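You operate a simulated robot arm through the tools that you are given. There is no shell and no other tool. Be economical: measure what you need, move in short steps, check, and stop when the job is done.

The job below is to be done with a simulated two-armed robot. You get a single attempt, and the scene is never put back.

Task
Put the green sponge on the left end of the side table. Then fetch the white cloth and set it on the top of the middle freezer lid. Then push the end grille shut. Then take the lid off the black beaker and lay it down on the bare patch by the tissue carton. Then open the lid drawer, take the black press from the inside of the lid drawer and leave it on the lane of the packing table, then shut the drawer. Then push the cup drawer shut. Then fetch the green slip and set it in the green carrier. The order counts. Set down upright: black press. The end grille goes anticlockwise seen from above, to its stop.

Only the result counts: the job must be done as asked and must still hold three seconds after the hand-in. Knocking over, shifting, dropping, spilling or breaking anything else fails it. Lids that push on must go on centred and level and be pressed home; caps that screw on are set level and turned clockwise until they are tight. Flat cloth is picked up by pressing the open fingertips on it (5 to 10 N) and closing them slowly along it; thin cloth reads only 2 to 8 mm in the jaws.

Robot
Two 7-joint arms with fingered hands on one trunk, on a base that drives. Base frame: it is fixed to the floor where the robot stands at the start and does not move with it; the origin is under the middle of the robot, x ahead of it, y to its left, z up. Readings come in m, rad, newtons and seconds.
The left shoulder is at the start at [0.07, 0.132, 1.117], the right one opposite. With the tool pointing down near the work surface each hand reaches from about 0.1 to 0.5 m from the robot's upright axis, wherever it stands, measured 20 degrees to its own side. Places, roughly: black beaker (7x6x7 cm) [-2.4, 1.3, 0.9]; black press (6x6x11 cm) [-2.4, 1.2, 0.6]; cup drawer [-2.5, 3.3, 0.6]; end grille [-0.9, 1.1, 0.4]; green carrier (29x26x24 cm) [-3.9, 5.4, 0.9]; green slip [-2.25, 4, 0.75]; green sponge (10x7x4 cm) [0.5, -0.1, 0.9]; lane of the packing table [-3.8, 3.5, 0.8]; left end of the side table [0.8, 3.9, 0.8]; lid drawer [-2.3, 1.3, 0.6]; top of the middle freezer lid [-2.7, -0.5, 0.9]; white cloth (11x7x3 cm) [0.4, 1.7, 0.9]. Payload 2.3 kg a hand.
The TCP of each hand is the grasp point between the finger pads, 0.025 m short of the fingertips. In the tool frame z runs along the fingers and y along their closing line. Largest opening 0.088 m; the body of the gripper starts 0.029 m behind the TCP. The gripper is a hand of 3 fingers: y runs from the thumb to the fingers, the wrist lies at [-0.013, -0.097, -0.162] in the tool frame, and closing takes about 1.5 s.
Orientation is that of the tool frame in the base frame, as [roll, pitch, yaw] about the fixed x, y, z axes, in that order (R = Rz(yaw) Ry(pitch) Rx(roll)). With the fingers straight down and the wrist toward the robot, the tool's x, y and z point along [0, 1, 0], [1, 0, 0] and [0, 0, -1] of the base frame.

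Tools
- The arms move only by the tool nudge_tool. It takes "left_deltas", "right_deltas" or both (then of equal length, played together; a hand with none holds still); each is a list of rows, each an object of numbers (a shift or turn left out is 0, a gripper value left out holds the last): "tx", "ty", "tz": the shift along the base's x, y, z in units of 400 mm (1.0 is 400 mm); "rx", "ry", "rz": the turn, a rotation vector about the base's x, y, z in units of 60 degrees (1.0 is 60 degrees). In form: [{"tx": .., "ty": .., "tz": .., "rx": .., "ry": .., "rz": ..}, ...]. A call has 1 to 20 rows; each row is the pose to reach, as a shift and turn from the pose commanded when the call began. "left_gripper" and "right_gripper" are, for a hand that has rows, the closure, from 0 (fully open) to 1 (shut), set as the call begins (left out, the last holds). A call with a number of a shift or a turn outside -1 to 1 is refused whole. A row lasts 0.2 s, in which the tool goes at most 0.05 m and 0.15 rad; a call with a longer step from one row to the next is refused whole, and so is a gripper value outside its range. Where a pose cannot be reached the arm comes as near as it can. A force on the tool above 40 N (or 10 N above the force at the start of the call, whichever is more), or a blocked arm, ends the call early, and 0.2 s more pass. The fingers move at their own pace (about 0.108 m/s each) and stop on an object; they squeeze with about 32 N. The grip force told is the motor's: it shows also when the fingers shut on nothing. Time passes only in rows, and 0.2 s behind the last, so rows that repeat a pose let the fingers close. The reply holds the time, the measured pose of the TCP, the force on the tool along the base axes, the opening and the grip force, in the units named above and with some noise, with the torque about the TCP (base axes, N m) and any sound that the robot's microphone picked up.
- Cameras (640 x 400 px; columns grow to the right, rows downward): "scene" is now at [0.1282, -0.0136, 1.4206]; the picture's right is [-0.17, -0.98, 0.00], its down [-0.72, 0.13, -0.68] and it looks along [0.67, -0.12, -0.73] (base axes); focal length 270 px, centre (320, 200). "left" rides on the left gripper at [-0.058, -0.085, -0.099] in its tool frame; the picture's right is [-0.67, -0.35, 0.66], its down [0.69, -0.63, 0.37] and it looks along [0.29, 0.69, 0.66] (tool axes); focal length 261 px, centre (320, 200). "right" rides on the right gripper at [0.058, -0.085, -0.099] in its tool frame; the picture's right is [-0.67, 0.35, -0.66], its down [-0.69, -0.63, 0.37] and it looks along [-0.28, 0.69, 0.66] (tool axes); focal length 261 px, centre (320, 200). There is no depth. A picture from a camera that has moved, and an enlarged one, comes with that camera's place and axes in the base frame and with its lens.
- get_image(camera): a new picture of that camera. The clock stands still meanwhile.
- slide_trunk(by): slides the trunk up (or, below 0, down) by that many m; the arms and the scene camera ride with it, the base frame stays. It gives what a move gives, with no picture.
- roll_base(legs): drives the robot by 1 to 6 legs, each [ahead, left, turn to the left] in m, m and rad, along the robot's own axes; the way and the turn of a leg run together, so that a leg with both is an arc; at most 1.5 m and 3.142 rad a leg. The arms and the cameras ride along, it lands a little off, and it stops where it bumps. It gives what a move gives.
- move_fingers(index, middle, thumb_bend, thumb_turn, hand): sets how far each is bent, from 0 (flat) to 100 (curled in); at 30 the hand is open as for a grip, at 70 the pads meet at the TCP. One left out holds its place. A second passes; each finger stops where it meets its share of the squeeze, and holds until it gets a number again. A gripper value or a shape takes the hand back. It gives what a move gives, with no picture; readings hold the bend of each and the force on the fingers (four entries, about 0 where the hand has none), thumb and palm. thumb_turn goes from beside the hand (0) to across from the fingers (100), as for a grip.
- grasp_type(shape, hand): the hand has 3 fingers and takes this shape, open, in about a second: jaw (thumb against the fingers, like two jaws); tri (thumb and two fingers); tip (a fingertip pinch); poke (one finger out to press); point (the index stretched); flat (the hand flat); cup (the hand cupped); fist (a fist). The gripper value then closes the fingers along that shape, each until it touches; the sizes above hold for jaw. It gives what a move gives, with no picture.
- aim_head(pan, tilt): turns the head with the scene camera to pan (to the left, within 1.501 rad either way) and tilt (down, from -0.506 to 1.204), counted from straight ahead of the robot. It gives what a move gives.
- zoom(camera, box): a new picture of the part [left, top, right, bottom] of that camera's present view, enlarged. The clock stands still meanwhile.
- sign_off(): hands the job in; it is judged then, once.

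Go step by step. Nothing tells you exact positions but the pictures and the camera data: compare them with the known pose of the tool, close in by small moves and look again before you grip or let go. The budget is 196 turns and 172 pictures, counting those below and the enlarged ones. Unless the task says otherwise, let go and move clear before handing in, and close with one line.

The tools are called after "Call:" as a command line: name --argument value ..., lists and objects as JSON in quotes. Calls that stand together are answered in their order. nudge_tool: Moves the arms, as the interface text tells. Its arguments: {"type":"object","properties":{"left_deltas":{"type":"array"},"left_gripper":{"type":"number"},"right_deltas":{"type":"array"},"right_gripper":{"type":"number"}},"required":[]} The other tools are called the same way: slide_trunk (by) slides the trunk up or down; grasp_type (shape, hand) gives the hand a shape; move_fingers (index, middle, thumb_bend, thumb_turn, hand) moves the fingers one by one; roll_base (legs) drives the base; aim_head (pan, tilt) turns the head that bears the scene camera; get_image (camera) takes a picture; zoom (camera, box) takes an enlarged picture of a part of a camera's view; sign_off () hands the job in.

At the start:

```text
time_s: 0.0
left_tool_pos: [0.4503, 0.0631, 1.1308]
left_orientation: [-3.141, 0.001, 1.572]
left_ft_force: [0.5, 0.3, 0.0]
left_ft_torque: [0.02, 0.01, 0.01]
left_finger_gap: 0.0876
left_finger_force: 0.0
left_shape: jaw
left_bend: [30.0, 30.0, 30.0, 98.0]
left_finger forces: [0.0, 0.0, 0.0, 0.1, 0.0, 0.1]
right_tool_pos: [0.3851, -0.24, 1.1684]
right_orientation: [-3.141, 0.001, 1.569]
right_ft_force: [0.0, -0.2, 0.4]
right_ft_torque: [0.02, 0.0, 0.01]
right_finger_gap: 0.0877
right_finger_force: 0.1
right_shape: jaw
right_bend: [30.0, 30.0, 30.0, 98.0]
right_finger forces: [0.1, 0.0, 0.0, 0.0, 0.1, 0.0]
trunk travel left (down, up): [-0.675, 0.165]
robot x, y, heading: [0.001, 0.0013, 0.002]
head pan, tilt: [-0.175, 0.822]
```

scene: 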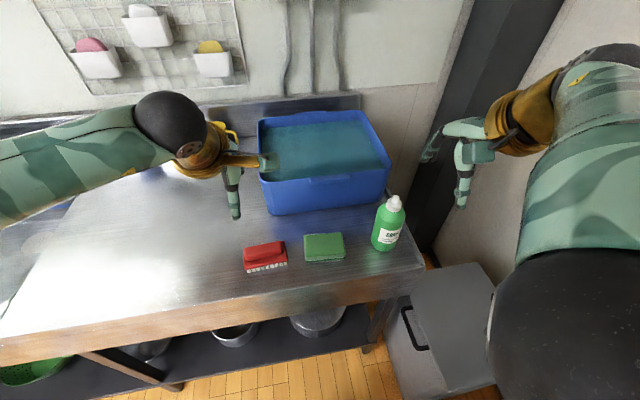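
right: 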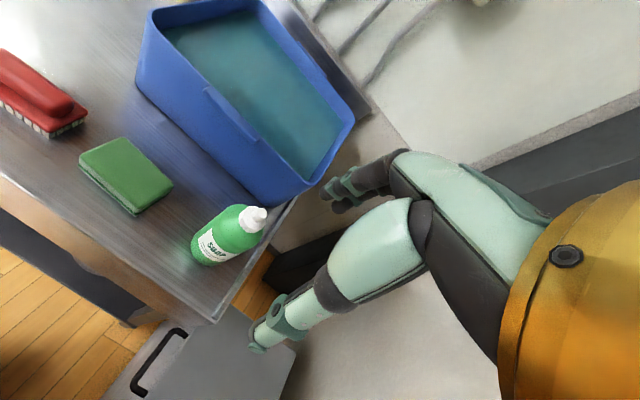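
left: 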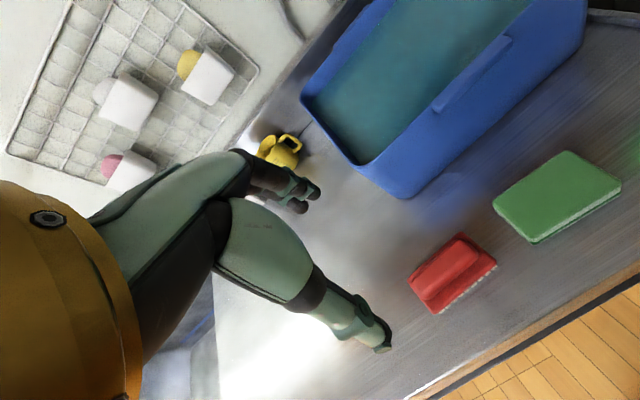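

I see the sponge near [0.46, -0.08, 0.9], between the red brush and the soap bottle. I'll bring the right hand above it and shift the left hand clear.

Call:
nudge_tool --right_deltas '[{"tx": 0.047, "ty": 0.1}, {"tx": 0.094, "ty": 0.2}, {"tx": 0.14, "ty": 0.3}, {"tx": 0.1875, "ty": 0.4}, {"tx": 0.1875, "ty": 0.4, "tz": -0.1}, {"tx": 0.1875, "ty": 0.4, "tz": -0.2}, {"tx": 0.1875, "ty": 0.4, "tz": -0.3}]' --left_deltas '[{"tx": -0.05, "ty": 0.1}, {"tx": -0.1, "ty": 0.2}, {"tx": -0.15, "ty": 0.3}, {"tx": -0.2, "ty": 0.35}, {"tx": -0.25, "ty": 0.35}, {"tx": -0.25, "ty": 0.35}, {"tx": -0.25, "ty": 0.35}]'

Call:
get_image --camera "right"

Call:
get_image --camera "scene"

```text
time_s: 1.6
left_tool_pos: [0.349, 0.2048, 1.1313]
left_orientation: [-3.141, -0.001, 1.571]
left_ft_force: [0.0, -0.8, -0.6]
left_ft_torque: [0.0, 0.0, -0.01]
left_finger_gap: 0.0878
left_finger_force: 0.0
left_shape: jaw
left_bend: [30.0, 30.0, 30.0, 98.0]
left_finger forces: [0.0, 0.1, 0.0, 0.1, 0.0, 0.1]
right_tool_pos: [0.4605, -0.0806, 1.0517]
right_orientation: [3.133, -0.015, 1.57]
right_ft_force: [0.5, 0.3, -0.7]
right_ft_torque: [0.0, 0.02, 0.03]
right_finger_gap: 0.0876
right_finger_force: 0.1
right_shape: jaw
right_bend: [30.0, 30.0, 30.0, 98.0]
right_finger forces: [0.1, 0.0, 0.1, 0.1, 0.0, 0.0]
right hand out of reach, approached as far as the arm can: row 1, 2, 4, 5, 6
trunk travel left (down, up): [-0.675, 0.165]
robot x, y, heading: [-0.0033, -0.0031, -0.003]
head pan, tilt: [-0.175, 0.822]
```

```text
168 pictures are left
camera right: at [0.3738, -0.025, 1.1513], right [0.34, -0.68, 0.65], down [-0.63, -0.68, -0.38], along [0.7, -0.27, -0.66], focal length 261 px, centre (320, 200)
```

right: 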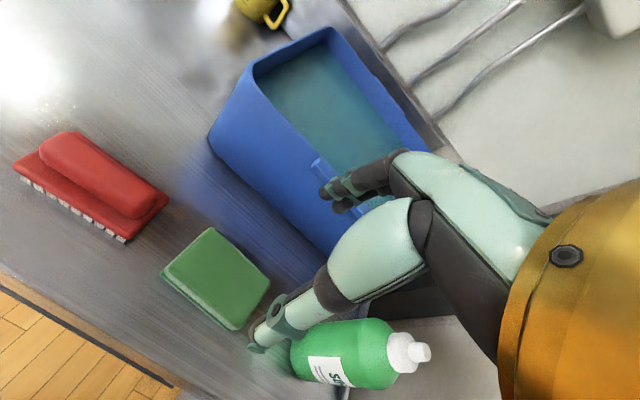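

```text
167 pictures are left
camera scene: at [0.1292, -0.0131, 1.4205], right [-0.17, -0.98, 0.0], down [-0.72, 0.13, -0.68], along [0.67, -0.12, -0.73], focal length 270 px, centre (320, 200)
```

scene: 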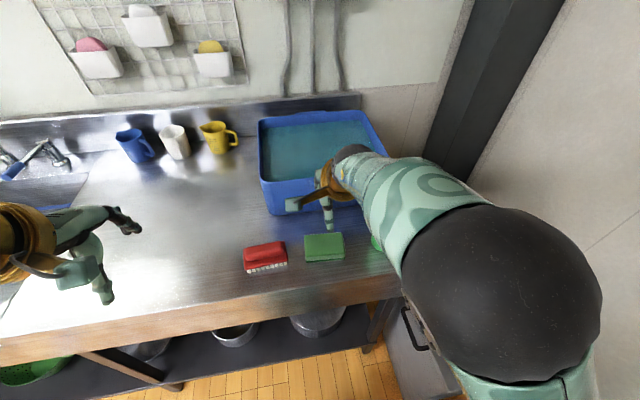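

The hand hovers close to the sponge. I'll zoom in to measure the sponge more exactly.

Call:
zoom --camera "scene" --box '[240, 190, 400, 290]'

Call:
zoom --camera "right" --box '[120, 200, 320, 350]'

```text
4.00 times, centred on (320, 240) of scene
camera zoom: at [0.1292, -0.0131, 1.4205], right [-0.17, -0.98, 0.0], down [-0.72, 0.13, -0.68], along [0.67, -0.12, -0.73], focal length 1079 px, centre (320, 40)
```

zoom: 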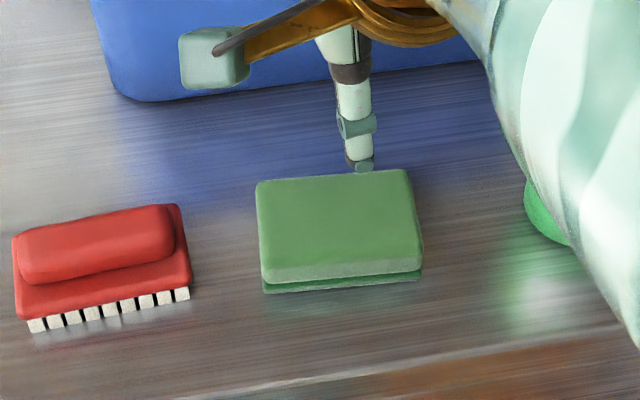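

```text
2.67 times, centred on (220, 275) of right
camera zoom: at [0.3738, -0.025, 1.1513], right [0.34, -0.68, 0.65], down [-0.63, -0.68, -0.38], along [0.7, -0.27, -0.66], focal length 695 px, centre (587, 0)
```

zoom: 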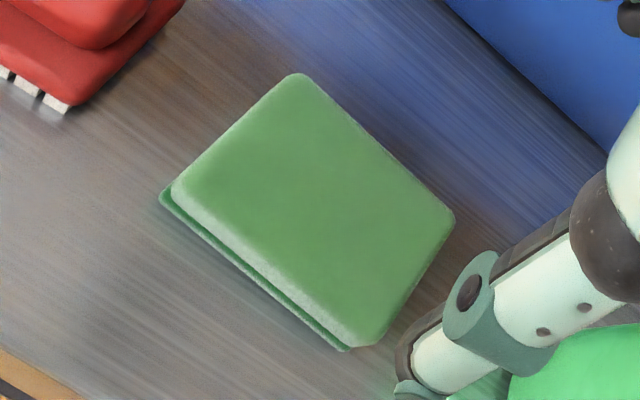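

Sponge centre works out at (0.470, -0.081), with its top at 0.897 and square to the axes. I'll go down around it.

Call:
nudge_tool --right_deltas '[{"tx": 0.025, "tz": -0.1}, {"tx": 0.025, "tz": -0.2}, {"tx": 0.025, "tz": -0.3}, {"tx": 0.025, "tz": -0.36}, {"tx": 0.025, "tz": -0.39}]'

Call:
get_image --camera "right"

Call:
zoom --camera "scene" --box '[240, 190, 400, 290]'

```text
time_s: 2.8
left_tool_pos: [0.3478, 0.2047, 1.1322]
left_orientation: [-3.141, -0.002, 1.57]
left_ft_force: [-0.3, -1.1, 0.3]
left_ft_torque: [0.0, -0.03, 0.02]
left_finger_gap: 0.0875
left_finger_force: 0.1
left_shape: jaw
left_bend: [30.0, 30.0, 30.0, 98.0]
left_finger forces: [0.0, 0.1, 0.0, 0.1, 0.1, 0.0]
right_tool_pos: [0.4693, -0.0823, 0.894]
right_orientation: [-3.141, 0.003, 1.571]
right_ft_force: [0.0, -0.6, -0.1]
right_ft_torque: [0.03, 0.02, 0.03]
right_finger_gap: 0.0878
right_finger_force: 0.1
right_shape: jaw
right_bend: [30.0, 30.0, 30.0, 98.0]
right_finger forces: [0.4, 0.0, 0.0, 0.1, 0.1, 0.0]
trunk travel left (down, up): [-0.675, 0.165]
robot x, y, heading: [-0.0009, 0.0015, -0.001]
head pan, tilt: [-0.175, 0.822]
```

```text
164 pictures are left
camera right: at [0.3843, -0.0247, 0.9923], right [0.35, -0.67, 0.66], down [-0.63, -0.69, -0.36], along [0.69, -0.29, -0.66], focal length 261 px, centre (320, 200)
```

right: 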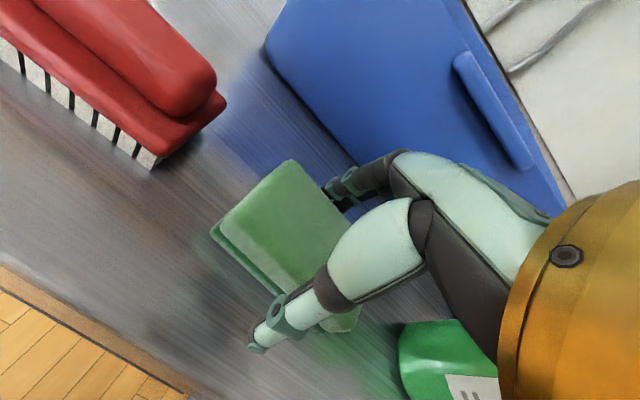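

```text
4.00 times, centred on (320, 240) of scene
camera zoom: at [0.1284, -0.0136, 1.4206], right [-0.17, -0.98, 0.0], down [-0.72, 0.13, -0.68], along [0.67, -0.12, -0.73], focal length 1079 px, centre (320, 40)
```

zoom: 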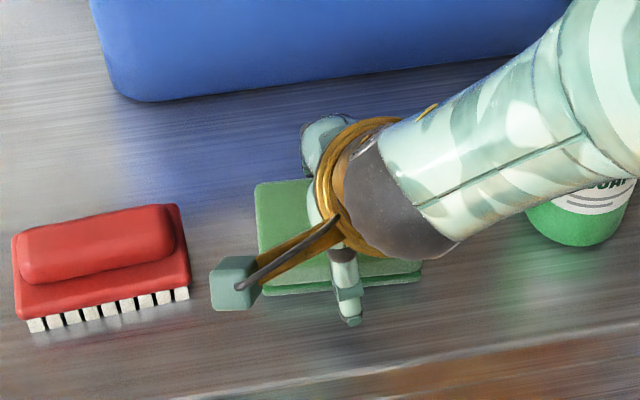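

The fingers straddle the sponge. I'll close, then lift it.

Call:
nudge_tool --right_deltas '[{}, {}, {}, {}, {}, {}, {}]' --right_gripper 1

Call:
nudge_tool --right_deltas '[{"tz": 0.05}, {"tz": 0.15}, {"tz": 0.27}, {"tz": 0.39}, {"tz": 0.5}]'

Call:
get_image --camera "right"

Call:
get_image --camera "scene"

```text
time_s: 4.4
left_tool_pos: [0.3478, 0.2053, 1.1323]
left_orientation: [-3.142, 0.002, 1.571]
left_ft_force: [-0.5, 0.2, 0.2]
left_ft_torque: [0.01, -0.04, 0.01]
left_finger_gap: 0.0875
left_finger_force: 0.1
left_shape: jaw
left_bend: [30.0, 30.0, 30.0, 98.0]
left_finger forces: [0.1, 0.0, 0.0, 0.0, 0.0, 0.0]
right_tool_pos: [0.4706, -0.0825, 0.8945]
right_orientation: [-3.141, 0.0, 1.572]
right_ft_force: [-0.4, -0.4, 0.4]
right_ft_torque: [-0.02, 0.03, 0.01]
right_finger_gap: 0.0554
right_finger_force: 32.2
right_shape: jaw
right_bend: [29.0, 40.0, 62.0, 100.0]
right_finger forces: [18.7, 10.3, 0.0, 0.1, 29.0, 0.0]
trunk travel left (down, up): [-0.675, 0.165]
robot x, y, heading: [0.0006, 0.0011, -0.003]
head pan, tilt: [-0.175, 0.822]
```

```text
time_s: 5.6
left_tool_pos: [0.3472, 0.205, 1.133]
left_orientation: [-3.14, 0.001, 1.571]
left_ft_force: [-0.2, 0.0, 0.6]
left_ft_torque: [-0.02, -0.01, 0.01]
left_finger_gap: 0.0877
left_finger_force: 0.0
left_shape: jaw
left_bend: [30.0, 30.0, 30.0, 98.0]
left_finger forces: [0.0, 0.0, 0.0, 0.1, 0.0, 0.0]
right_tool_pos: [0.4683, -0.0813, 1.0899]
right_orientation: [-3.141, 0.001, 1.571]
right_ft_force: [-0.6, 0.3, 0.2]
right_ft_torque: [-0.02, 0.03, -0.01]
right_finger_gap: 0.0552
right_finger_force: 32.6
right_shape: jaw
right_bend: [29.0, 40.0, 63.0, 100.0]
right_finger forces: [18.8, 10.3, 0.1, 0.0, 29.0, 0.0]
trunk travel left (down, up): [-0.675, 0.165]
robot x, y, heading: [-0.0014, -0.0023, -0.002]
head pan, tilt: [-0.175, 0.822]
```

```text
162 pictures are left
camera right: at [0.3831, -0.0241, 1.1893], right [0.35, -0.67, 0.66], down [-0.63, -0.69, -0.37], along [0.7, -0.28, -0.66], focal length 261 px, centre (320, 200)
```

right: 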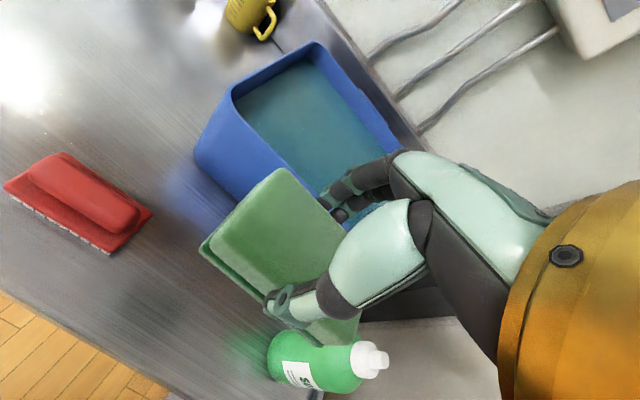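

```text
161 pictures are left
camera scene: at [0.1274, -0.013, 1.4206], right [-0.17, -0.98, 0.0], down [-0.72, 0.13, -0.68], along [0.67, -0.12, -0.73], focal length 270 px, centre (320, 200)
```

scene: 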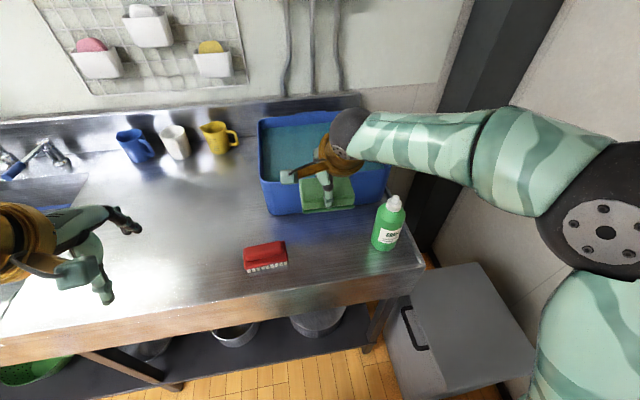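

The sponge is held. I'll tuck the hand in, back off a little, and look along the room to the left.

Call:
nudge_tool --right_deltas '[{"tx": -0.1, "tz": 0.05}, {"tx": -0.2, "tz": 0.1}, {"tx": -0.3, "tz": 0.1}, {"tx": -0.35, "ty": -0.05, "tz": 0.1}, {"tx": -0.4, "ty": -0.1, "tz": 0.1}]' --left_deltas '[{"tx": -0.05}, {"tx": -0.1}, {"tx": -0.15}, {"tx": -0.15}, {"tx": -0.15}]'

Call:
roll_base --legs '[[-0.25, 0, 0]]'

Call:
aim_head --pan 1.3 --tilt 0.45

Call:
get_image --camera "scene"

```text
time_s: 6.8
left_tool_pos: [0.2883, 0.2047, 1.1323]
left_orientation: [-3.141, -0.003, 1.57]
left_ft_force: [0.2, 0.2, -0.6]
left_ft_torque: [-0.02, 0.02, 0.01]
left_finger_gap: 0.0873
left_finger_force: 0.2
left_shape: jaw
left_bend: [30.0, 30.0, 30.0, 98.0]
left_finger forces: [0.0, 0.0, 0.1, 0.0, 0.0, 0.0]
right_tool_pos: [0.3099, -0.1237, 1.132]
right_orientation: [3.14, -0.001, 1.57]
right_ft_force: [0.3, 0.5, -0.3]
right_ft_torque: [0.02, 0.0, 0.02]
right_finger_gap: 0.0554
right_finger_force: 32.2
right_shape: jaw
right_bend: [29.0, 40.0, 63.0, 100.0]
right_finger forces: [18.9, 10.3, 0.0, 0.0, 29.1, 0.0]
trunk travel left (down, up): [-0.675, 0.165]
robot x, y, heading: [0.0005, 0.0022, -0.004]
head pan, tilt: [-0.175, 0.822]
```

```text
time_s: 8.7
left_tool_pos: [0.0445, 0.2503, 1.1294]
left_orientation: [-3.135, 0.002, 1.656]
left_ft_force: [1.5, -1.0, -1.3]
left_ft_torque: [0.04, 0.14, 0.01]
left_finger_gap: 0.0876
left_finger_force: 0.1
left_shape: jaw
left_bend: [30.0, 30.0, 30.0, 98.0]
left_finger forces: [0.1, 0.1, 0.1, 0.0, 0.0, 0.0]
right_tool_pos: [0.0917, -0.0739, 1.1308]
right_orientation: [-3.138, 0.003, 1.654]
right_ft_force: [-1.1, -1.3, 0.0]
right_ft_torque: [0.02, -0.03, 0.0]
right_finger_gap: 0.0553
right_finger_force: 31.7
right_shape: jaw
right_bend: [29.0, 40.0, 63.0, 100.0]
right_finger forces: [18.8, 10.4, 0.1, 0.0, 29.3, 0.0]
trunk travel left (down, up): [-0.675, 0.165]
robot x, y, heading: [-0.2319, 0.0198, 0.084]
head pan, tilt: [-0.175, 0.822]
```

```text
time_s: 10.2
left_tool_pos: [0.0398, 0.2469, 1.1321]
left_orientation: [3.141, 0.0, 1.656]
left_ft_force: [-0.1, 0.3, -0.3]
left_ft_torque: [0.0, 0.0, -0.01]
left_finger_gap: 0.0879
left_finger_force: 0.1
left_shape: jaw
left_bend: [30.0, 30.0, 30.0, 98.0]
left_finger forces: [0.0, 0.1, 0.0, 0.0, 0.0, 0.0]
right_tool_pos: [0.0874, -0.0764, 1.1327]
right_orientation: [-3.14, 0.0, 1.655]
right_ft_force: [0.0, 0.2, -0.7]
right_ft_torque: [-0.02, 0.03, -0.02]
right_finger_gap: 0.0553
right_finger_force: 32.0
right_shape: jaw
right_bend: [29.0, 40.0, 63.0, 100.0]
right_finger forces: [18.8, 10.4, 0.0, 0.0, 29.3, 0.0]
trunk travel left (down, up): [-0.675, 0.165]
robot x, y, heading: [-0.2295, 0.0199, 0.085]
head pan, tilt: [1.3, 0.45]
```

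```text
160 pictures are left
camera scene: at [-0.1646, 0.1134, 1.4528], right [0.98, -0.19, 0.0], down [-0.08, -0.43, -0.9], along [0.17, 0.88, -0.44], focal length 270 px, centre (320, 200)
```

scene: 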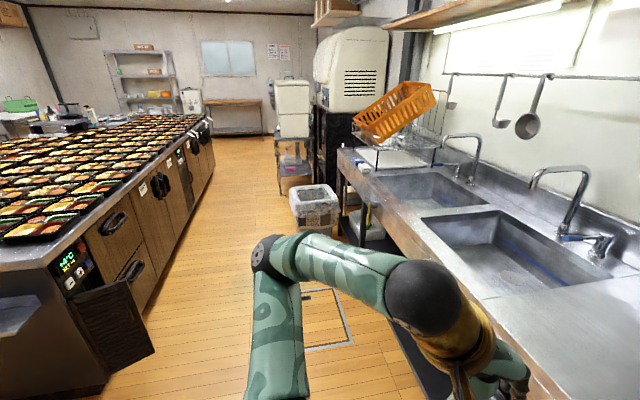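

The corridor runs along +y between the island, whose grille is open, and the sinks. I'll turn left and drive up it in parts.

Call:
roll_base --legs '[[0, 0, 1.486], [0.6, 0.15, 0]]'

Call:
aim_head --pan 0 --tilt 0.35

Call:
get_image --camera "scene"

```text
time_s: 14.5
left_tool_pos: [-0.4488, 0.3009, 1.1324]
left_orientation: [3.141, 0.002, -3.103]
left_ft_force: [0.8, -0.7, -0.3]
left_ft_torque: [0.02, -0.02, 0.0]
left_finger_gap: 0.0877
left_finger_force: 0.1
left_shape: jaw
left_bend: [30.0, 30.0, 30.0, 98.0]
left_finger forces: [0.0, 0.0, 0.0, 0.1, 0.0, 0.0]
right_tool_pos: [-0.1219, 0.3327, 1.1321]
right_orientation: [3.141, -0.001, -3.103]
right_ft_force: [-0.2, 0.0, -1.4]
right_ft_torque: [0.01, 0.01, 0.02]
right_finger_gap: 0.055
right_finger_force: 32.0
right_shape: jaw
right_bend: [29.0, 40.0, 63.0, 100.0]
right_finger forces: [18.8, 10.4, 0.1, 0.0, 29.2, 0.0]
trunk travel left (down, up): [-0.675, 0.165]
robot x, y, heading: [-0.2315, 0.0169, 1.61]
head pan, tilt: [1.3, 0.45]
stopped in leg 1: the robot was blocked; the commanded pose is now the measured one
```

```text
time_s: 16.0
left_tool_pos: [-0.4485, 0.2996, 1.1332]
left_orientation: [-3.141, 0.0, -3.103]
left_ft_force: [-0.1, 0.0, -0.7]
left_ft_torque: [-0.02, -0.01, 0.03]
left_finger_gap: 0.0877
left_finger_force: 0.1
left_shape: jaw
left_bend: [30.0, 30.0, 30.0, 98.0]
left_finger forces: [0.0, 0.0, 0.0, 0.0, 0.0, 0.0]
right_tool_pos: [-0.1218, 0.3335, 1.1327]
right_orientation: [-3.141, 0.0, -3.103]
right_ft_force: [0.8, -0.4, -0.4]
right_ft_torque: [0.01, -0.01, -0.01]
right_finger_gap: 0.0553
right_finger_force: 31.9
right_shape: jaw
right_bend: [29.0, 40.0, 63.0, 100.0]
right_finger forces: [18.8, 10.4, 0.0, 0.0, 29.2, 0.0]
trunk travel left (down, up): [-0.675, 0.165]
robot x, y, heading: [-0.2323, 0.0188, 1.604]
head pan, tilt: [0.0, 0.351]
```

```text
159 pictures are left
camera scene: at [-0.2376, 0.162, 1.462], right [1.0, 0.04, 0.0], down [0.01, -0.34, -0.94], along [-0.04, 0.94, -0.34], focal length 270 px, centre (320, 200)
```

scene: 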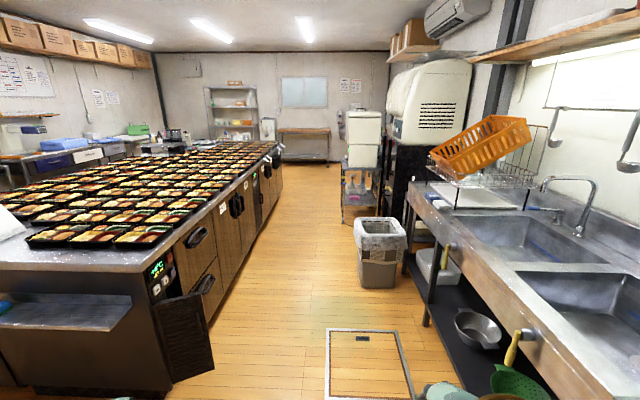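

The turn came through but something blocked the robot. I'll look to both sides for what it touched.

Call:
aim_head --pan -1.2 --tilt 0.9

Call:
get_image --camera "scene"

Call:
aim_head --pan 1.2 --tilt 0.9

Call:
get_image --camera "scene"

```text
time_s: 17.4
left_tool_pos: [-0.4475, 0.3004, 1.1318]
left_orientation: [-3.141, -0.002, -3.103]
left_ft_force: [0.0, 0.7, -0.2]
left_ft_torque: [0.0, 0.03, 0.01]
left_finger_gap: 0.0878
left_finger_force: 0.1
left_shape: jaw
left_bend: [30.0, 30.0, 30.0, 98.0]
left_finger forces: [0.0, 0.1, 0.0, 0.0, 0.0, 0.1]
right_tool_pos: [-0.1216, 0.3332, 1.1324]
right_orientation: [3.141, -0.002, -3.104]
right_ft_force: [0.3, 0.1, -0.3]
right_ft_torque: [0.0, 0.03, 0.0]
right_finger_gap: 0.0555
right_finger_force: 32.2
right_shape: jaw
right_bend: [29.0, 40.0, 63.0, 100.0]
right_finger forces: [18.8, 10.5, 0.0, 0.1, 29.2, 0.0]
trunk travel left (down, up): [-0.675, 0.165]
robot x, y, heading: [-0.2302, 0.0185, 1.606]
head pan, tilt: [-1.201, 0.901]
```

```text
158 pictures are left
camera scene: at [-0.1646, 0.0991, 1.4145], right [0.4, -0.92, 0.0], down [-0.72, -0.31, -0.62], along [0.57, 0.25, -0.78], focal length 270 px, centre (320, 200)
```

scene: 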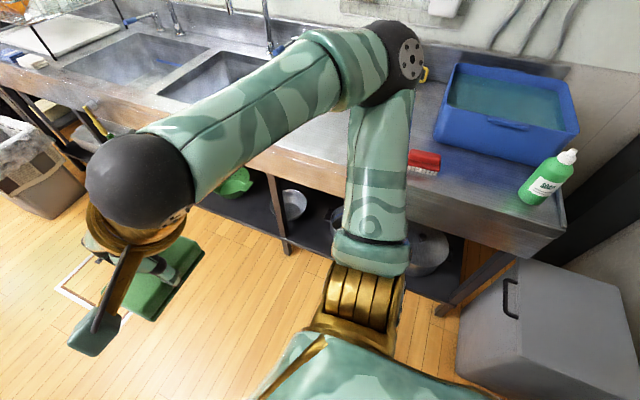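

```text
time_s: 19.6
left_tool_pos: [-0.4477, 0.3004, 1.1315]
left_orientation: [3.142, 0.0, -3.104]
left_ft_force: [-0.3, 0.8, 0.3]
left_ft_torque: [0.0, 0.04, 0.02]
left_finger_gap: 0.0876
left_finger_force: 0.1
left_shape: jaw
left_bend: [30.0, 30.0, 30.0, 98.0]
left_finger forces: [0.0, 0.0, 0.1, 0.0, 0.0, 0.0]
right_tool_pos: [-0.1226, 0.333, 1.1313]
right_orientation: [-3.14, 0.0, -3.103]
right_ft_force: [-0.2, 0.2, -0.3]
right_ft_torque: [-0.03, 0.0, 0.02]
right_finger_gap: 0.0551
right_finger_force: 31.6
right_shape: jaw
right_bend: [29.0, 40.0, 63.0, 100.0]
right_finger forces: [18.7, 10.4, 0.0, 0.0, 29.2, 0.0]
trunk travel left (down, up): [-0.675, 0.165]
robot x, y, heading: [-0.228, 0.0189, 1.602]
head pan, tilt: [1.201, 0.901]
```

```text
157 pictures are left
camera scene: at [-0.3053, 0.0936, 1.4145], right [0.33, 0.95, 0.0], down [0.74, -0.26, -0.62], along [-0.59, 0.2, -0.78], focal length 270 px, centre (320, 200)
```

scene: 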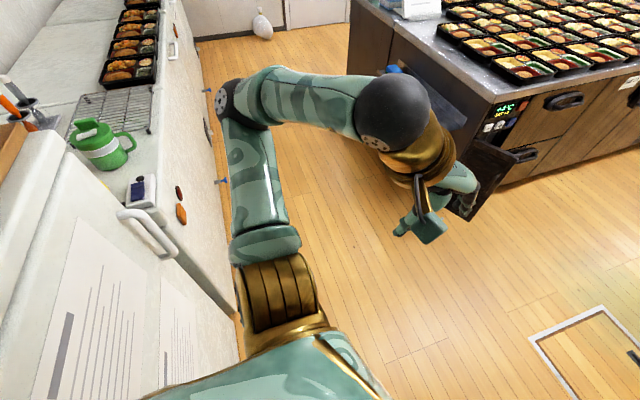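

The left rear is against the white freezer corner. I'll move straight ahead first, along +y.

Call:
roll_base --legs '[[0.5, -0.02, -0.03]]'

Call:
aim_head --pan -0.3 --tilt 0.5

Call:
get_image --camera "scene"

```text
time_s: 22.5
left_tool_pos: [-0.4304, 0.8124, 1.1322]
left_orientation: [3.138, 0.0, -3.137]
left_ft_force: [-0.4, 0.6, 0.2]
left_ft_torque: [0.01, -0.01, 0.01]
left_finger_gap: 0.0876
left_finger_force: 0.0
left_shape: jaw
left_bend: [30.0, 30.0, 30.0, 98.0]
left_finger forces: [0.0, 0.0, 0.0, 0.0, 0.0, 0.0]
right_tool_pos: [-0.1031, 0.8348, 1.1328]
right_orientation: [3.14, -0.001, -3.136]
right_ft_force: [0.9, -0.4, 0.1]
right_ft_torque: [0.02, 0.01, 0.0]
right_finger_gap: 0.0553
right_finger_force: 31.9
right_shape: jaw
right_bend: [29.0, 40.0, 63.0, 100.0]
right_finger forces: [18.8, 10.3, 0.0, 0.0, 29.2, 0.1]
trunk travel left (down, up): [-0.675, 0.165]
robot x, y, heading: [-0.2202, 0.5233, 1.576]
head pan, tilt: [1.201, 0.901]
```

```text
time_s: 24.1
left_tool_pos: [-0.4302, 0.8131, 1.1322]
left_orientation: [3.141, -0.001, -3.136]
left_ft_force: [-0.3, 0.6, -0.4]
left_ft_torque: [-0.02, 0.02, 0.0]
left_finger_gap: 0.0878
left_finger_force: 0.1
left_shape: jaw
left_bend: [30.0, 30.0, 30.0, 98.0]
left_finger forces: [0.0, 0.0, 0.0, 0.1, 0.0, 0.0]
right_tool_pos: [-0.1024, 0.8358, 1.1327]
right_orientation: [-3.141, 0.0, -3.137]
right_ft_force: [-0.4, -0.1, -0.2]
right_ft_torque: [0.01, -0.01, 0.03]
right_finger_gap: 0.0552
right_finger_force: 31.9
right_shape: jaw
right_bend: [29.0, 40.0, 63.0, 100.0]
right_finger forces: [18.9, 10.4, 0.0, 0.0, 29.2, 0.0]
trunk travel left (down, up): [-0.675, 0.165]
robot x, y, heading: [-0.2206, 0.5266, 1.577]
head pan, tilt: [-0.3, 0.499]
```

```text
156 pictures are left
camera scene: at [-0.1974, 0.6615, 1.4484], right [0.96, -0.29, 0.0], down [-0.14, -0.46, -0.88], along [0.25, 0.84, -0.48], focal length 270 px, centre (320, 200)
```

scene: 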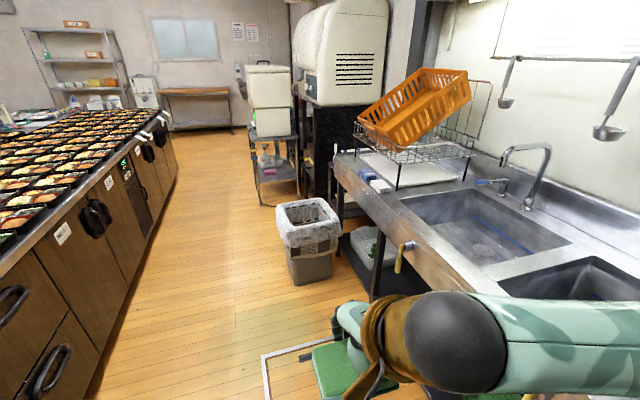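

The corridor ahead is clear: bin at about (0.15, 2.1), island face at x about -1. I'll drive on at x about -0.42.

Call:
roll_base --legs '[[0.6, 0.2, 0], [1.3, 0, 0]]'

Call:
aim_head --pan -0.7 --tilt 0.4

Call:
get_image --camera "scene"

```text
time_s: 33.8
left_tool_pos: [-0.6759, 2.6939, 1.1322]
left_orientation: [3.141, 0.001, -3.118]
left_ft_force: [-0.1, -0.3, -0.3]
left_ft_torque: [0.03, 0.0, 0.05]
left_finger_gap: 0.0878
left_finger_force: 0.0
left_shape: jaw
left_bend: [30.0, 30.0, 30.0, 98.0]
left_finger forces: [0.0, 0.0, 0.0, 0.0, 0.0, 0.0]
right_tool_pos: [-0.3504, 2.7218, 1.132]
right_orientation: [-3.14, 0.001, -3.118]
right_ft_force: [0.0, 0.0, -0.2]
right_ft_torque: [-0.01, 0.03, 0.0]
right_finger_gap: 0.0553
right_finger_force: 32.1
right_shape: jaw
right_bend: [29.0, 40.0, 63.0, 100.0]
right_finger forces: [18.8, 10.4, 0.0, 0.0, 29.2, 0.0]
trunk travel left (down, up): [-0.675, 0.165]
robot x, y, heading: [-0.4631, 2.4105, 1.594]
head pan, tilt: [-0.3, 0.499]
```

```text
time_s: 34.6
left_tool_pos: [-0.6766, 2.6935, 1.1308]
left_orientation: [-3.14, 0.0, -3.119]
left_ft_force: [-0.3, -1.2, 0.2]
left_ft_torque: [-0.01, 0.04, 0.0]
left_finger_gap: 0.0878
left_finger_force: 0.1
left_shape: jaw
left_bend: [30.0, 30.0, 30.0, 98.0]
left_finger forces: [0.1, 0.1, 0.0, 0.0, 0.1, 0.0]
right_tool_pos: [-0.3509, 2.7226, 1.1327]
right_orientation: [3.141, 0.0, -3.12]
right_ft_force: [-0.5, 0.4, 0.1]
right_ft_torque: [-0.03, -0.02, 0.0]
right_finger_gap: 0.0554
right_finger_force: 32.4
right_shape: jaw
right_bend: [29.0, 40.0, 63.0, 100.0]
right_finger forces: [18.9, 10.4, 0.1, 0.1, 29.2, 0.0]
trunk travel left (down, up): [-0.675, 0.165]
robot x, y, heading: [-0.463, 2.4073, 1.596]
head pan, tilt: [-0.7, 0.4]
```

```text
155 pictures are left
camera scene: at [-0.4081, 2.532, 1.4575], right [0.78, -0.63, 0.0], down [-0.24, -0.3, -0.92], along [0.58, 0.72, -0.39], focal length 270 px, centre (320, 200)
```

scene: 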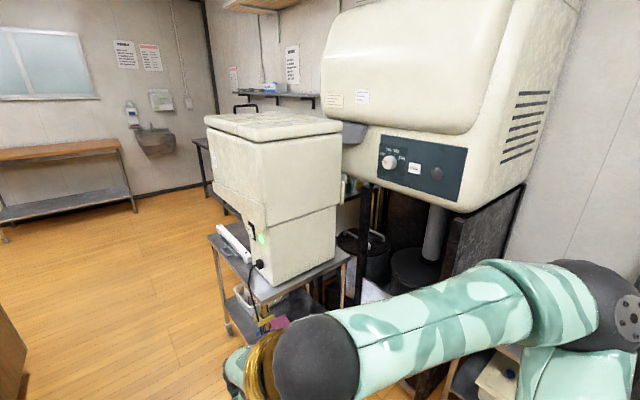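

The side table must be hidden behind the white box on the cart. I'll drive farther and look back to the right.

Call:
roll_base --legs '[[1.4, 0, -0.03]]'

Call:
aim_head --pan -1.4 --tilt 0.45

Call:
get_image --camera "scene"

```text
time_s: 41.6
left_tool_pos: [-0.679, 4.1067, 1.1314]
left_orientation: [3.141, 0.001, 3.133]
left_ft_force: [0.1, 0.1, 0.1]
left_ft_torque: [-0.02, -0.01, 0.0]
left_finger_gap: 0.0877
left_finger_force: 0.0
left_shape: jaw
left_bend: [30.0, 30.0, 30.0, 98.0]
left_finger forces: [0.0, 0.0, 0.0, 0.0, 0.0, 0.0]
right_tool_pos: [-0.3527, 4.1245, 1.1319]
right_orientation: [-3.141, 0.0, 3.136]
right_ft_force: [0.6, 0.5, 0.2]
right_ft_torque: [-0.02, 0.02, 0.02]
right_finger_gap: 0.055
right_finger_force: 32.0
right_shape: jaw
right_bend: [29.0, 40.0, 63.0, 100.0]
right_finger forces: [18.8, 10.4, 0.0, 0.0, 29.2, 0.1]
trunk travel left (down, up): [-0.675, 0.165]
robot x, y, heading: [-0.4751, 3.8173, 1.563]
head pan, tilt: [-0.7, 0.4]
```

```text
time_s: 42.7
left_tool_pos: [-0.6792, 4.1079, 1.1318]
left_orientation: [-3.141, -0.001, 3.134]
left_ft_force: [0.5, -0.8, 0.1]
left_ft_torque: [0.04, -0.03, -0.01]
left_finger_gap: 0.0878
left_finger_force: 0.0
left_shape: jaw
left_bend: [30.0, 30.0, 30.0, 98.0]
left_finger forces: [0.0, 0.1, 0.0, 0.1, 0.0, 0.1]
right_tool_pos: [-0.3519, 4.1262, 1.1331]
right_orientation: [-3.141, 0.002, 3.133]
right_ft_force: [-0.6, 0.0, -0.5]
right_ft_torque: [-0.04, -0.05, -0.02]
right_finger_gap: 0.0556
right_finger_force: 32.4
right_shape: jaw
right_bend: [29.0, 40.0, 63.0, 100.0]
right_finger forces: [18.6, 10.5, 0.1, 0.1, 29.2, 0.0]
trunk travel left (down, up): [-0.675, 0.165]
robot x, y, heading: [-0.4801, 3.8123, 1.563]
head pan, tilt: [-1.4, 0.45]
```

```text
154 pictures are left
camera scene: at [-0.3847, 3.8814, 1.4529], right [0.16, -0.99, 0.0], down [-0.43, -0.07, -0.9], along [0.89, 0.15, -0.44], focal length 270 px, centre (320, 200)
```

scene: 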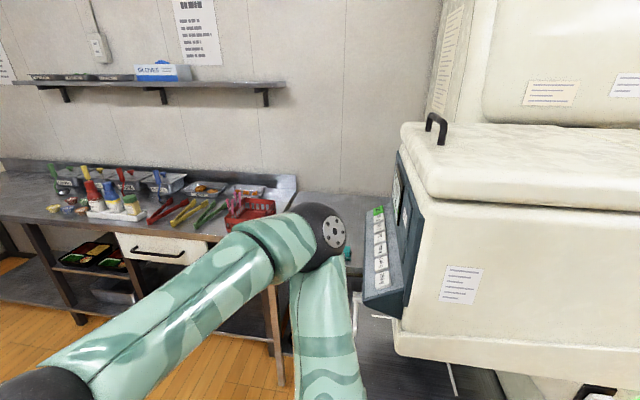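

The grey surface beside the white box looks like the side table's left end. I'll move ahead, turn to face it, and look properly.

Call:
roll_base --legs '[[0.35, 0.1, 0], [0, 0, -1.563]]'

Call:
aim_head --pan -0.2 --tilt 0.45

Call:
get_image --camera "scene"

```text
time_s: 48.8
left_tool_pos: [-0.2857, 4.3729, 1.1315]
left_orientation: [3.141, 0.001, 1.589]
left_ft_force: [-0.4, -0.1, 0.2]
left_ft_torque: [0.0, 0.02, -0.01]
left_finger_gap: 0.0876
left_finger_force: 0.0
left_shape: jaw
left_bend: [30.0, 30.0, 30.0, 98.0]
left_finger forces: [0.0, 0.1, 0.0, 0.0, 0.0, 0.0]
right_tool_pos: [-0.2593, 4.0462, 1.1336]
right_orientation: [-3.141, -0.001, 1.588]
right_ft_force: [-0.2, 0.3, 0.2]
right_ft_torque: [0.02, 0.01, 0.02]
right_finger_gap: 0.055
right_finger_force: 31.2
right_shape: jaw
right_bend: [29.0, 40.0, 63.0, 100.0]
right_finger forces: [18.7, 10.3, 0.0, 0.1, 28.9, 0.1]
trunk travel left (down, up): [-0.675, 0.165]
robot x, y, heading: [-0.5733, 4.1627, 0.023]
head pan, tilt: [-1.4, 0.45]
```

```text
time_s: 50.2
left_tool_pos: [-0.2858, 4.3726, 1.1319]
left_orientation: [-3.141, -0.001, 1.588]
left_ft_force: [0.2, -0.1, -0.6]
left_ft_torque: [-0.03, 0.0, 0.04]
left_finger_gap: 0.0878
left_finger_force: 0.0
left_shape: jaw
left_bend: [30.0, 30.0, 30.0, 98.0]
left_finger forces: [0.0, 0.1, 0.0, 0.0, 0.0, 0.0]
right_tool_pos: [-0.2606, 4.0456, 1.1331]
right_orientation: [-3.141, 0.0, 1.587]
right_ft_force: [0.3, -1.0, 0.2]
right_ft_torque: [0.0, -0.02, 0.01]
right_finger_gap: 0.0551
right_finger_force: 32.0
right_shape: jaw
right_bend: [29.0, 40.0, 63.0, 100.0]
right_finger forces: [18.7, 10.1, 0.0, 0.0, 28.8, 0.0]
trunk travel left (down, up): [-0.675, 0.165]
robot x, y, heading: [-0.5729, 4.1614, 0.017]
head pan, tilt: [-0.201, 0.45]
```

```text
153 pictures are left
camera scene: at [-0.432, 4.1466, 1.4528], right [-0.18, -0.98, 0.0], down [-0.43, 0.08, -0.9], along [0.89, -0.17, -0.44], focal length 270 px, centre (320, 200)
```

scene: 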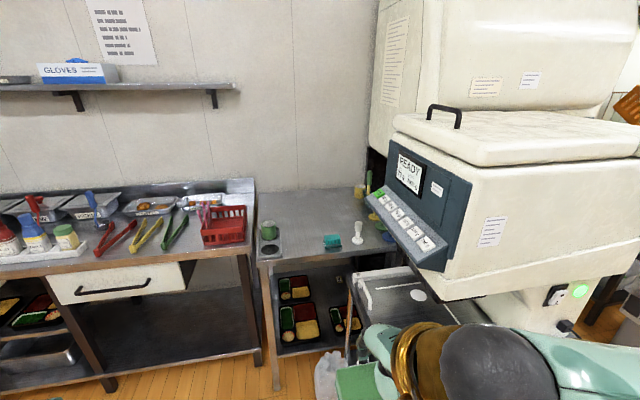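

The side table is now visible, with a mug, a teal item and a white item on it. I'll zoom in to judge the free space.

Call:
zoom --camera "scene" --box '[230, 160, 430, 310]'

```text
2.67 times, centred on (330, 235) of scene
camera zoom: at [-0.432, 4.1466, 1.4528], right [-0.18, -0.98, 0.0], down [-0.43, 0.08, -0.9], along [0.89, -0.17, -0.44], focal length 720 px, centre (293, 107)
```

zoom: 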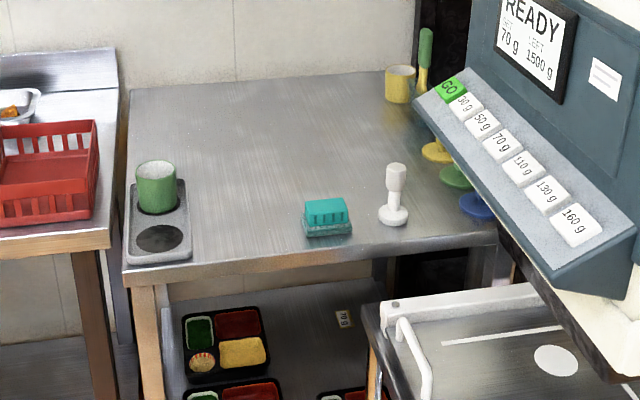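

Free space lies between the mug holder and the teal item, roughly (0.6, 4.03). I'll raise the trunk so the elbows clear the machine, then drive closer and check the right side.

Call:
slide_trunk --by 0.16

Call:
roll_base --legs '[[0.4, 0.03, -0.02]]'

Call:
aim_head --pan -1.0 --tilt 0.6

Call:
get_image --camera "scene"

```text
time_s: 52.0
left_tool_pos: [-0.2855, 4.373, 1.2908]
left_orientation: [3.14, -0.001, 1.589]
left_ft_force: [0.3, 1.0, 0.8]
left_ft_torque: [-0.02, 0.04, 0.01]
left_finger_gap: 0.0878
left_finger_force: 0.1
left_shape: jaw
left_bend: [30.0, 30.0, 30.0, 98.0]
left_finger forces: [0.1, 0.0, 0.0, 0.0, 0.0, 0.0]
right_tool_pos: [-0.2603, 4.0471, 1.2929]
right_orientation: [3.14, 0.001, 1.589]
right_ft_force: [0.4, -0.4, -0.9]
right_ft_torque: [-0.03, 0.0, -0.02]
right_finger_gap: 0.0552
right_finger_force: 32.2
right_shape: jaw
right_bend: [29.0, 40.0, 63.0, 100.0]
right_finger forces: [18.7, 10.2, 0.1, 0.0, 28.8, 0.0]
trunk travel left (down, up): [-0.835, 0.005]
robot x, y, heading: [-0.5721, 4.1638, 0.018]
head pan, tilt: [-0.201, 0.45]
```

```text
time_s: 54.5
left_tool_pos: [0.1223, 4.399, 1.2918]
left_orientation: [3.14, -0.002, 1.565]
left_ft_force: [0.2, 0.6, 0.3]
left_ft_torque: [0.02, -0.02, 0.01]
left_finger_gap: 0.0877
left_finger_force: 0.1
left_shape: jaw
left_bend: [30.0, 30.0, 30.0, 98.0]
left_finger forces: [0.1, 0.1, 0.1, 0.0, 0.0, 0.1]
right_tool_pos: [0.1403, 4.071, 1.2934]
right_orientation: [3.14, 0.0, 1.566]
right_ft_force: [0.5, 0.1, -0.6]
right_ft_torque: [-0.03, 0.03, 0.02]
right_finger_gap: 0.055
right_finger_force: 31.9
right_shape: jaw
right_bend: [29.0, 40.0, 63.0, 100.0]
right_finger forces: [18.7, 10.2, 0.1, 0.0, 28.9, 0.0]
trunk travel left (down, up): [-0.835, 0.005]
robot x, y, heading: [-0.1654, 4.1961, -0.008]
head pan, tilt: [-0.201, 0.45]
```

```text
time_s: 55.7
left_tool_pos: [0.1247, 4.3986, 1.294]
left_orientation: [3.142, 0.0, 1.566]
left_ft_force: [0.4, 0.3, -0.1]
left_ft_torque: [0.01, 0.0, 0.01]
left_finger_gap: 0.0879
left_finger_force: 0.0
left_shape: jaw
left_bend: [30.0, 30.0, 30.0, 98.0]
left_finger forces: [0.1, 0.1, 0.1, 0.0, 0.0, 0.0]
right_tool_pos: [0.1428, 4.0721, 1.2937]
right_orientation: [3.141, 0.0, 1.566]
right_ft_force: [-0.1, -0.7, -0.1]
right_ft_torque: [-0.01, 0.0, 0.01]
right_finger_gap: 0.0552
right_finger_force: 31.3
right_shape: jaw
right_bend: [29.0, 40.0, 63.0, 100.0]
right_finger forces: [18.8, 10.2, 0.0, 0.0, 28.9, 0.0]
trunk travel left (down, up): [-0.835, 0.005]
robot x, y, heading: [-0.1665, 4.1909, -0.002]
head pan, tilt: [-1.0, 0.6]
```

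```text
151 pictures are left
camera scene: at [-0.0692, 4.1199, 1.5993], right [-0.84, -0.54, 0.0], down [-0.3, 0.48, -0.83], along [0.44, -0.7, -0.56], focal length 270 px, centre (320, 200)
```

scene: 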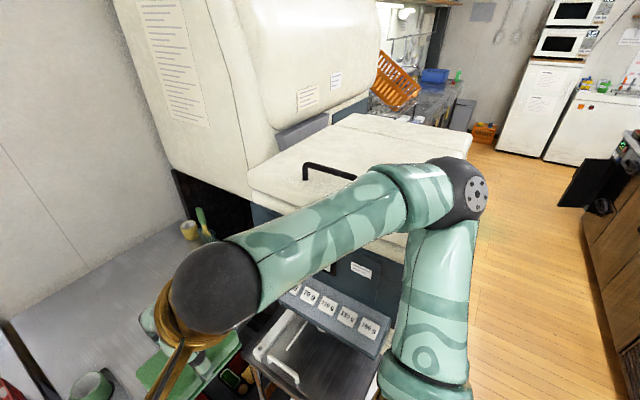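

The right elbow would strike the machine, so the left hand must place the sponge. I'll set it down on the empty wooden table at the far end and re-grip it with the left hand.

Call:
roll_base --legs '[[-0.35, 0, 0], [0, 0, 1.55], [1.2, 0, 0]]'

Call:
aim_head --pan 0 --tilt 0.5

Call:
get_image --camera "scene"

```text
time_s: 67.5
left_tool_pos: [-0.7088, 5.6965, 1.2932]
left_orientation: [3.14, 0.0, 3.126]
left_ft_force: [-1.0, 1.1, 0.8]
left_ft_torque: [-0.01, -0.03, 0.03]
left_finger_gap: 0.0875
left_finger_force: 0.0
left_shape: jaw
left_bend: [30.0, 30.0, 30.0, 98.0]
left_finger forces: [0.0, 0.0, 0.0, 0.1, 0.0, 0.1]
right_tool_pos: [-0.3818, 5.7114, 1.2922]
right_orientation: [3.141, -0.001, 3.124]
right_ft_force: [0.5, -0.2, 0.0]
right_ft_torque: [0.0, 0.01, 0.0]
right_finger_gap: 0.055
right_finger_force: 32.5
right_shape: jaw
right_bend: [29.0, 40.0, 63.0, 100.0]
right_finger forces: [18.6, 10.3, 0.0, 0.0, 28.8, 0.1]
trunk travel left (down, up): [-0.835, 0.005]
robot x, y, heading: [-0.5081, 5.4068, 1.56]
head pan, tilt: [-1.0, 0.6]
```

```text
time_s: 68.8
left_tool_pos: [-0.7089, 5.6965, 1.2921]
left_orientation: [3.14, 0.0, 3.128]
left_ft_force: [-0.4, 0.3, 0.0]
left_ft_torque: [0.0, -0.03, -0.01]
left_finger_gap: 0.0876
left_finger_force: 0.1
left_shape: jaw
left_bend: [30.0, 30.0, 30.0, 98.0]
left_finger forces: [0.1, 0.0, 0.1, 0.0, 0.0, 0.1]
right_tool_pos: [-0.3818, 5.7128, 1.2922]
right_orientation: [-3.141, 0.0, 3.125]
right_ft_force: [0.7, 0.0, 0.1]
right_ft_torque: [-0.02, 0.0, -0.05]
right_finger_gap: 0.0544
right_finger_force: 32.1
right_shape: jaw
right_bend: [29.0, 40.0, 63.0, 100.0]
right_finger forces: [18.5, 10.2, 0.1, 0.0, 28.8, 0.0]
trunk travel left (down, up): [-0.835, 0.005]
robot x, y, heading: [-0.5085, 5.4026, 1.551]
head pan, tilt: [0.0, 0.499]
```

```text
150 pictures are left
camera scene: at [-0.5062, 5.5444, 1.6084], right [1.0, -0.02, 0.0], down [-0.01, -0.48, -0.88], along [0.01, 0.88, -0.48], focal length 270 px, centre (320, 200)
```

scene: 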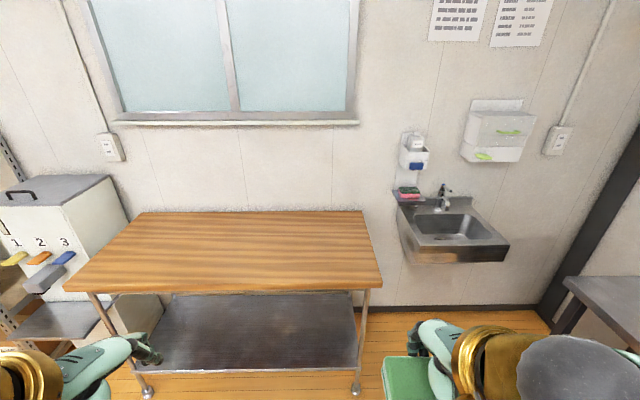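

The wooden table is empty, top at about z 0.85 with its front edge near y 6.25. I'll drive up to it and bring the trunk back down.

Call:
roll_base --legs '[[0.45, 0.24, 0.02]]'

Call:
slide_trunk --by -0.16

Call:
aim_head --pan 0 --tilt 0.85

Call:
get_image --camera "scene"

```text
time_s: 71.7
left_tool_pos: [-0.9494, 6.1421, 1.292]
left_orientation: [3.141, 0.0, 3.138]
left_ft_force: [0.1, 0.0, 0.3]
left_ft_torque: [0.03, 0.0, 0.01]
left_finger_gap: 0.0875
left_finger_force: 0.1
left_shape: jaw
left_bend: [30.0, 30.0, 30.0, 98.0]
left_finger forces: [0.0, 0.0, 0.0, 0.0, 0.0, 0.1]
right_tool_pos: [-0.6231, 6.1624, 1.2933]
right_orientation: [3.14, -0.001, 3.137]
right_ft_force: [0.0, -0.1, 0.0]
right_ft_torque: [-0.01, -0.01, -0.01]
right_finger_gap: 0.0547
right_finger_force: 32.2
right_shape: jaw
right_bend: [29.0, 40.0, 63.0, 100.0]
right_finger forces: [18.6, 10.1, 0.0, 0.0, 28.8, 0.1]
trunk travel left (down, up): [-0.835, 0.005]
robot x, y, heading: [-0.7479, 5.8525, 1.567]
head pan, tilt: [0.0, 0.499]
```

```text
time_s: 73.6
left_tool_pos: [-0.9503, 6.1443, 1.1327]
left_orientation: [-3.141, -0.001, 3.138]
left_ft_force: [-1.0, 0.7, 0.0]
left_ft_torque: [-0.02, -0.01, -0.03]
left_finger_gap: 0.0875
left_finger_force: 0.1
left_shape: jaw
left_bend: [30.0, 30.0, 30.0, 98.0]
left_finger forces: [0.0, 0.0, 0.0, 0.0, 0.0, 0.0]
right_tool_pos: [-0.6231, 6.1652, 1.1317]
right_orientation: [3.141, 0.0, 3.139]
right_ft_force: [-0.1, -0.3, -0.1]
right_ft_torque: [-0.02, -0.01, 0.0]
right_finger_gap: 0.055
right_finger_force: 32.5
right_shape: jaw
right_bend: [29.0, 40.0, 63.0, 100.0]
right_finger forces: [18.6, 10.2, 0.1, 0.0, 28.8, 0.1]
trunk travel left (down, up): [-0.675, 0.165]
robot x, y, heading: [-0.7432, 5.8567, 1.565]
head pan, tilt: [0.0, 0.499]
```

```text
time_s: 74.4
left_tool_pos: [-0.9505, 6.1447, 1.132]
left_orientation: [3.142, -0.001, 3.137]
left_ft_force: [0.2, -0.2, -0.3]
left_ft_torque: [-0.06, -0.01, 0.03]
left_finger_gap: 0.0877
left_finger_force: 0.1
left_shape: jaw
left_bend: [30.0, 30.0, 30.0, 98.0]
left_finger forces: [0.0, 0.1, 0.0, 0.0, 0.0, 0.1]
right_tool_pos: [-0.6238, 6.1636, 1.1336]
right_orientation: [-3.141, 0.0, 3.14]
right_ft_force: [0.2, -0.6, -0.1]
right_ft_torque: [0.02, 0.03, -0.01]
right_finger_gap: 0.0546
right_finger_force: 31.8
right_shape: jaw
right_bend: [29.0, 40.0, 63.0, 100.0]
right_finger forces: [18.6, 10.2, 0.0, 0.0, 28.9, 0.1]
trunk travel left (down, up): [-0.675, 0.165]
robot x, y, heading: [-0.7475, 5.8507, 1.569]
head pan, tilt: [0.0, 0.85]
```

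```text
149 pictures are left
camera scene: at [-0.7457, 5.983, 1.4185], right [1.0, 0.0, 0.0], down [0.0, -0.75, -0.66], along [0.0, 0.66, -0.75], focal length 270 px, centre (320, 200)
```

scene: 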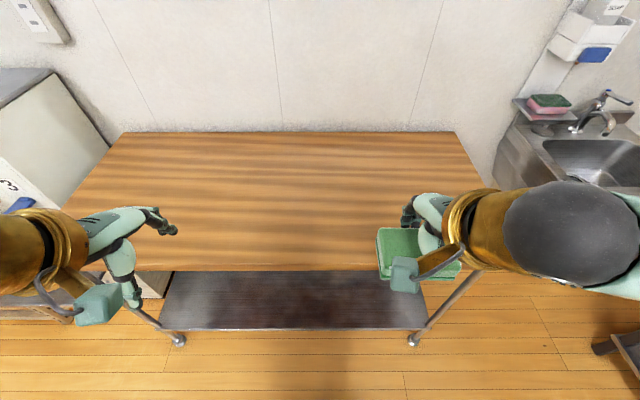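

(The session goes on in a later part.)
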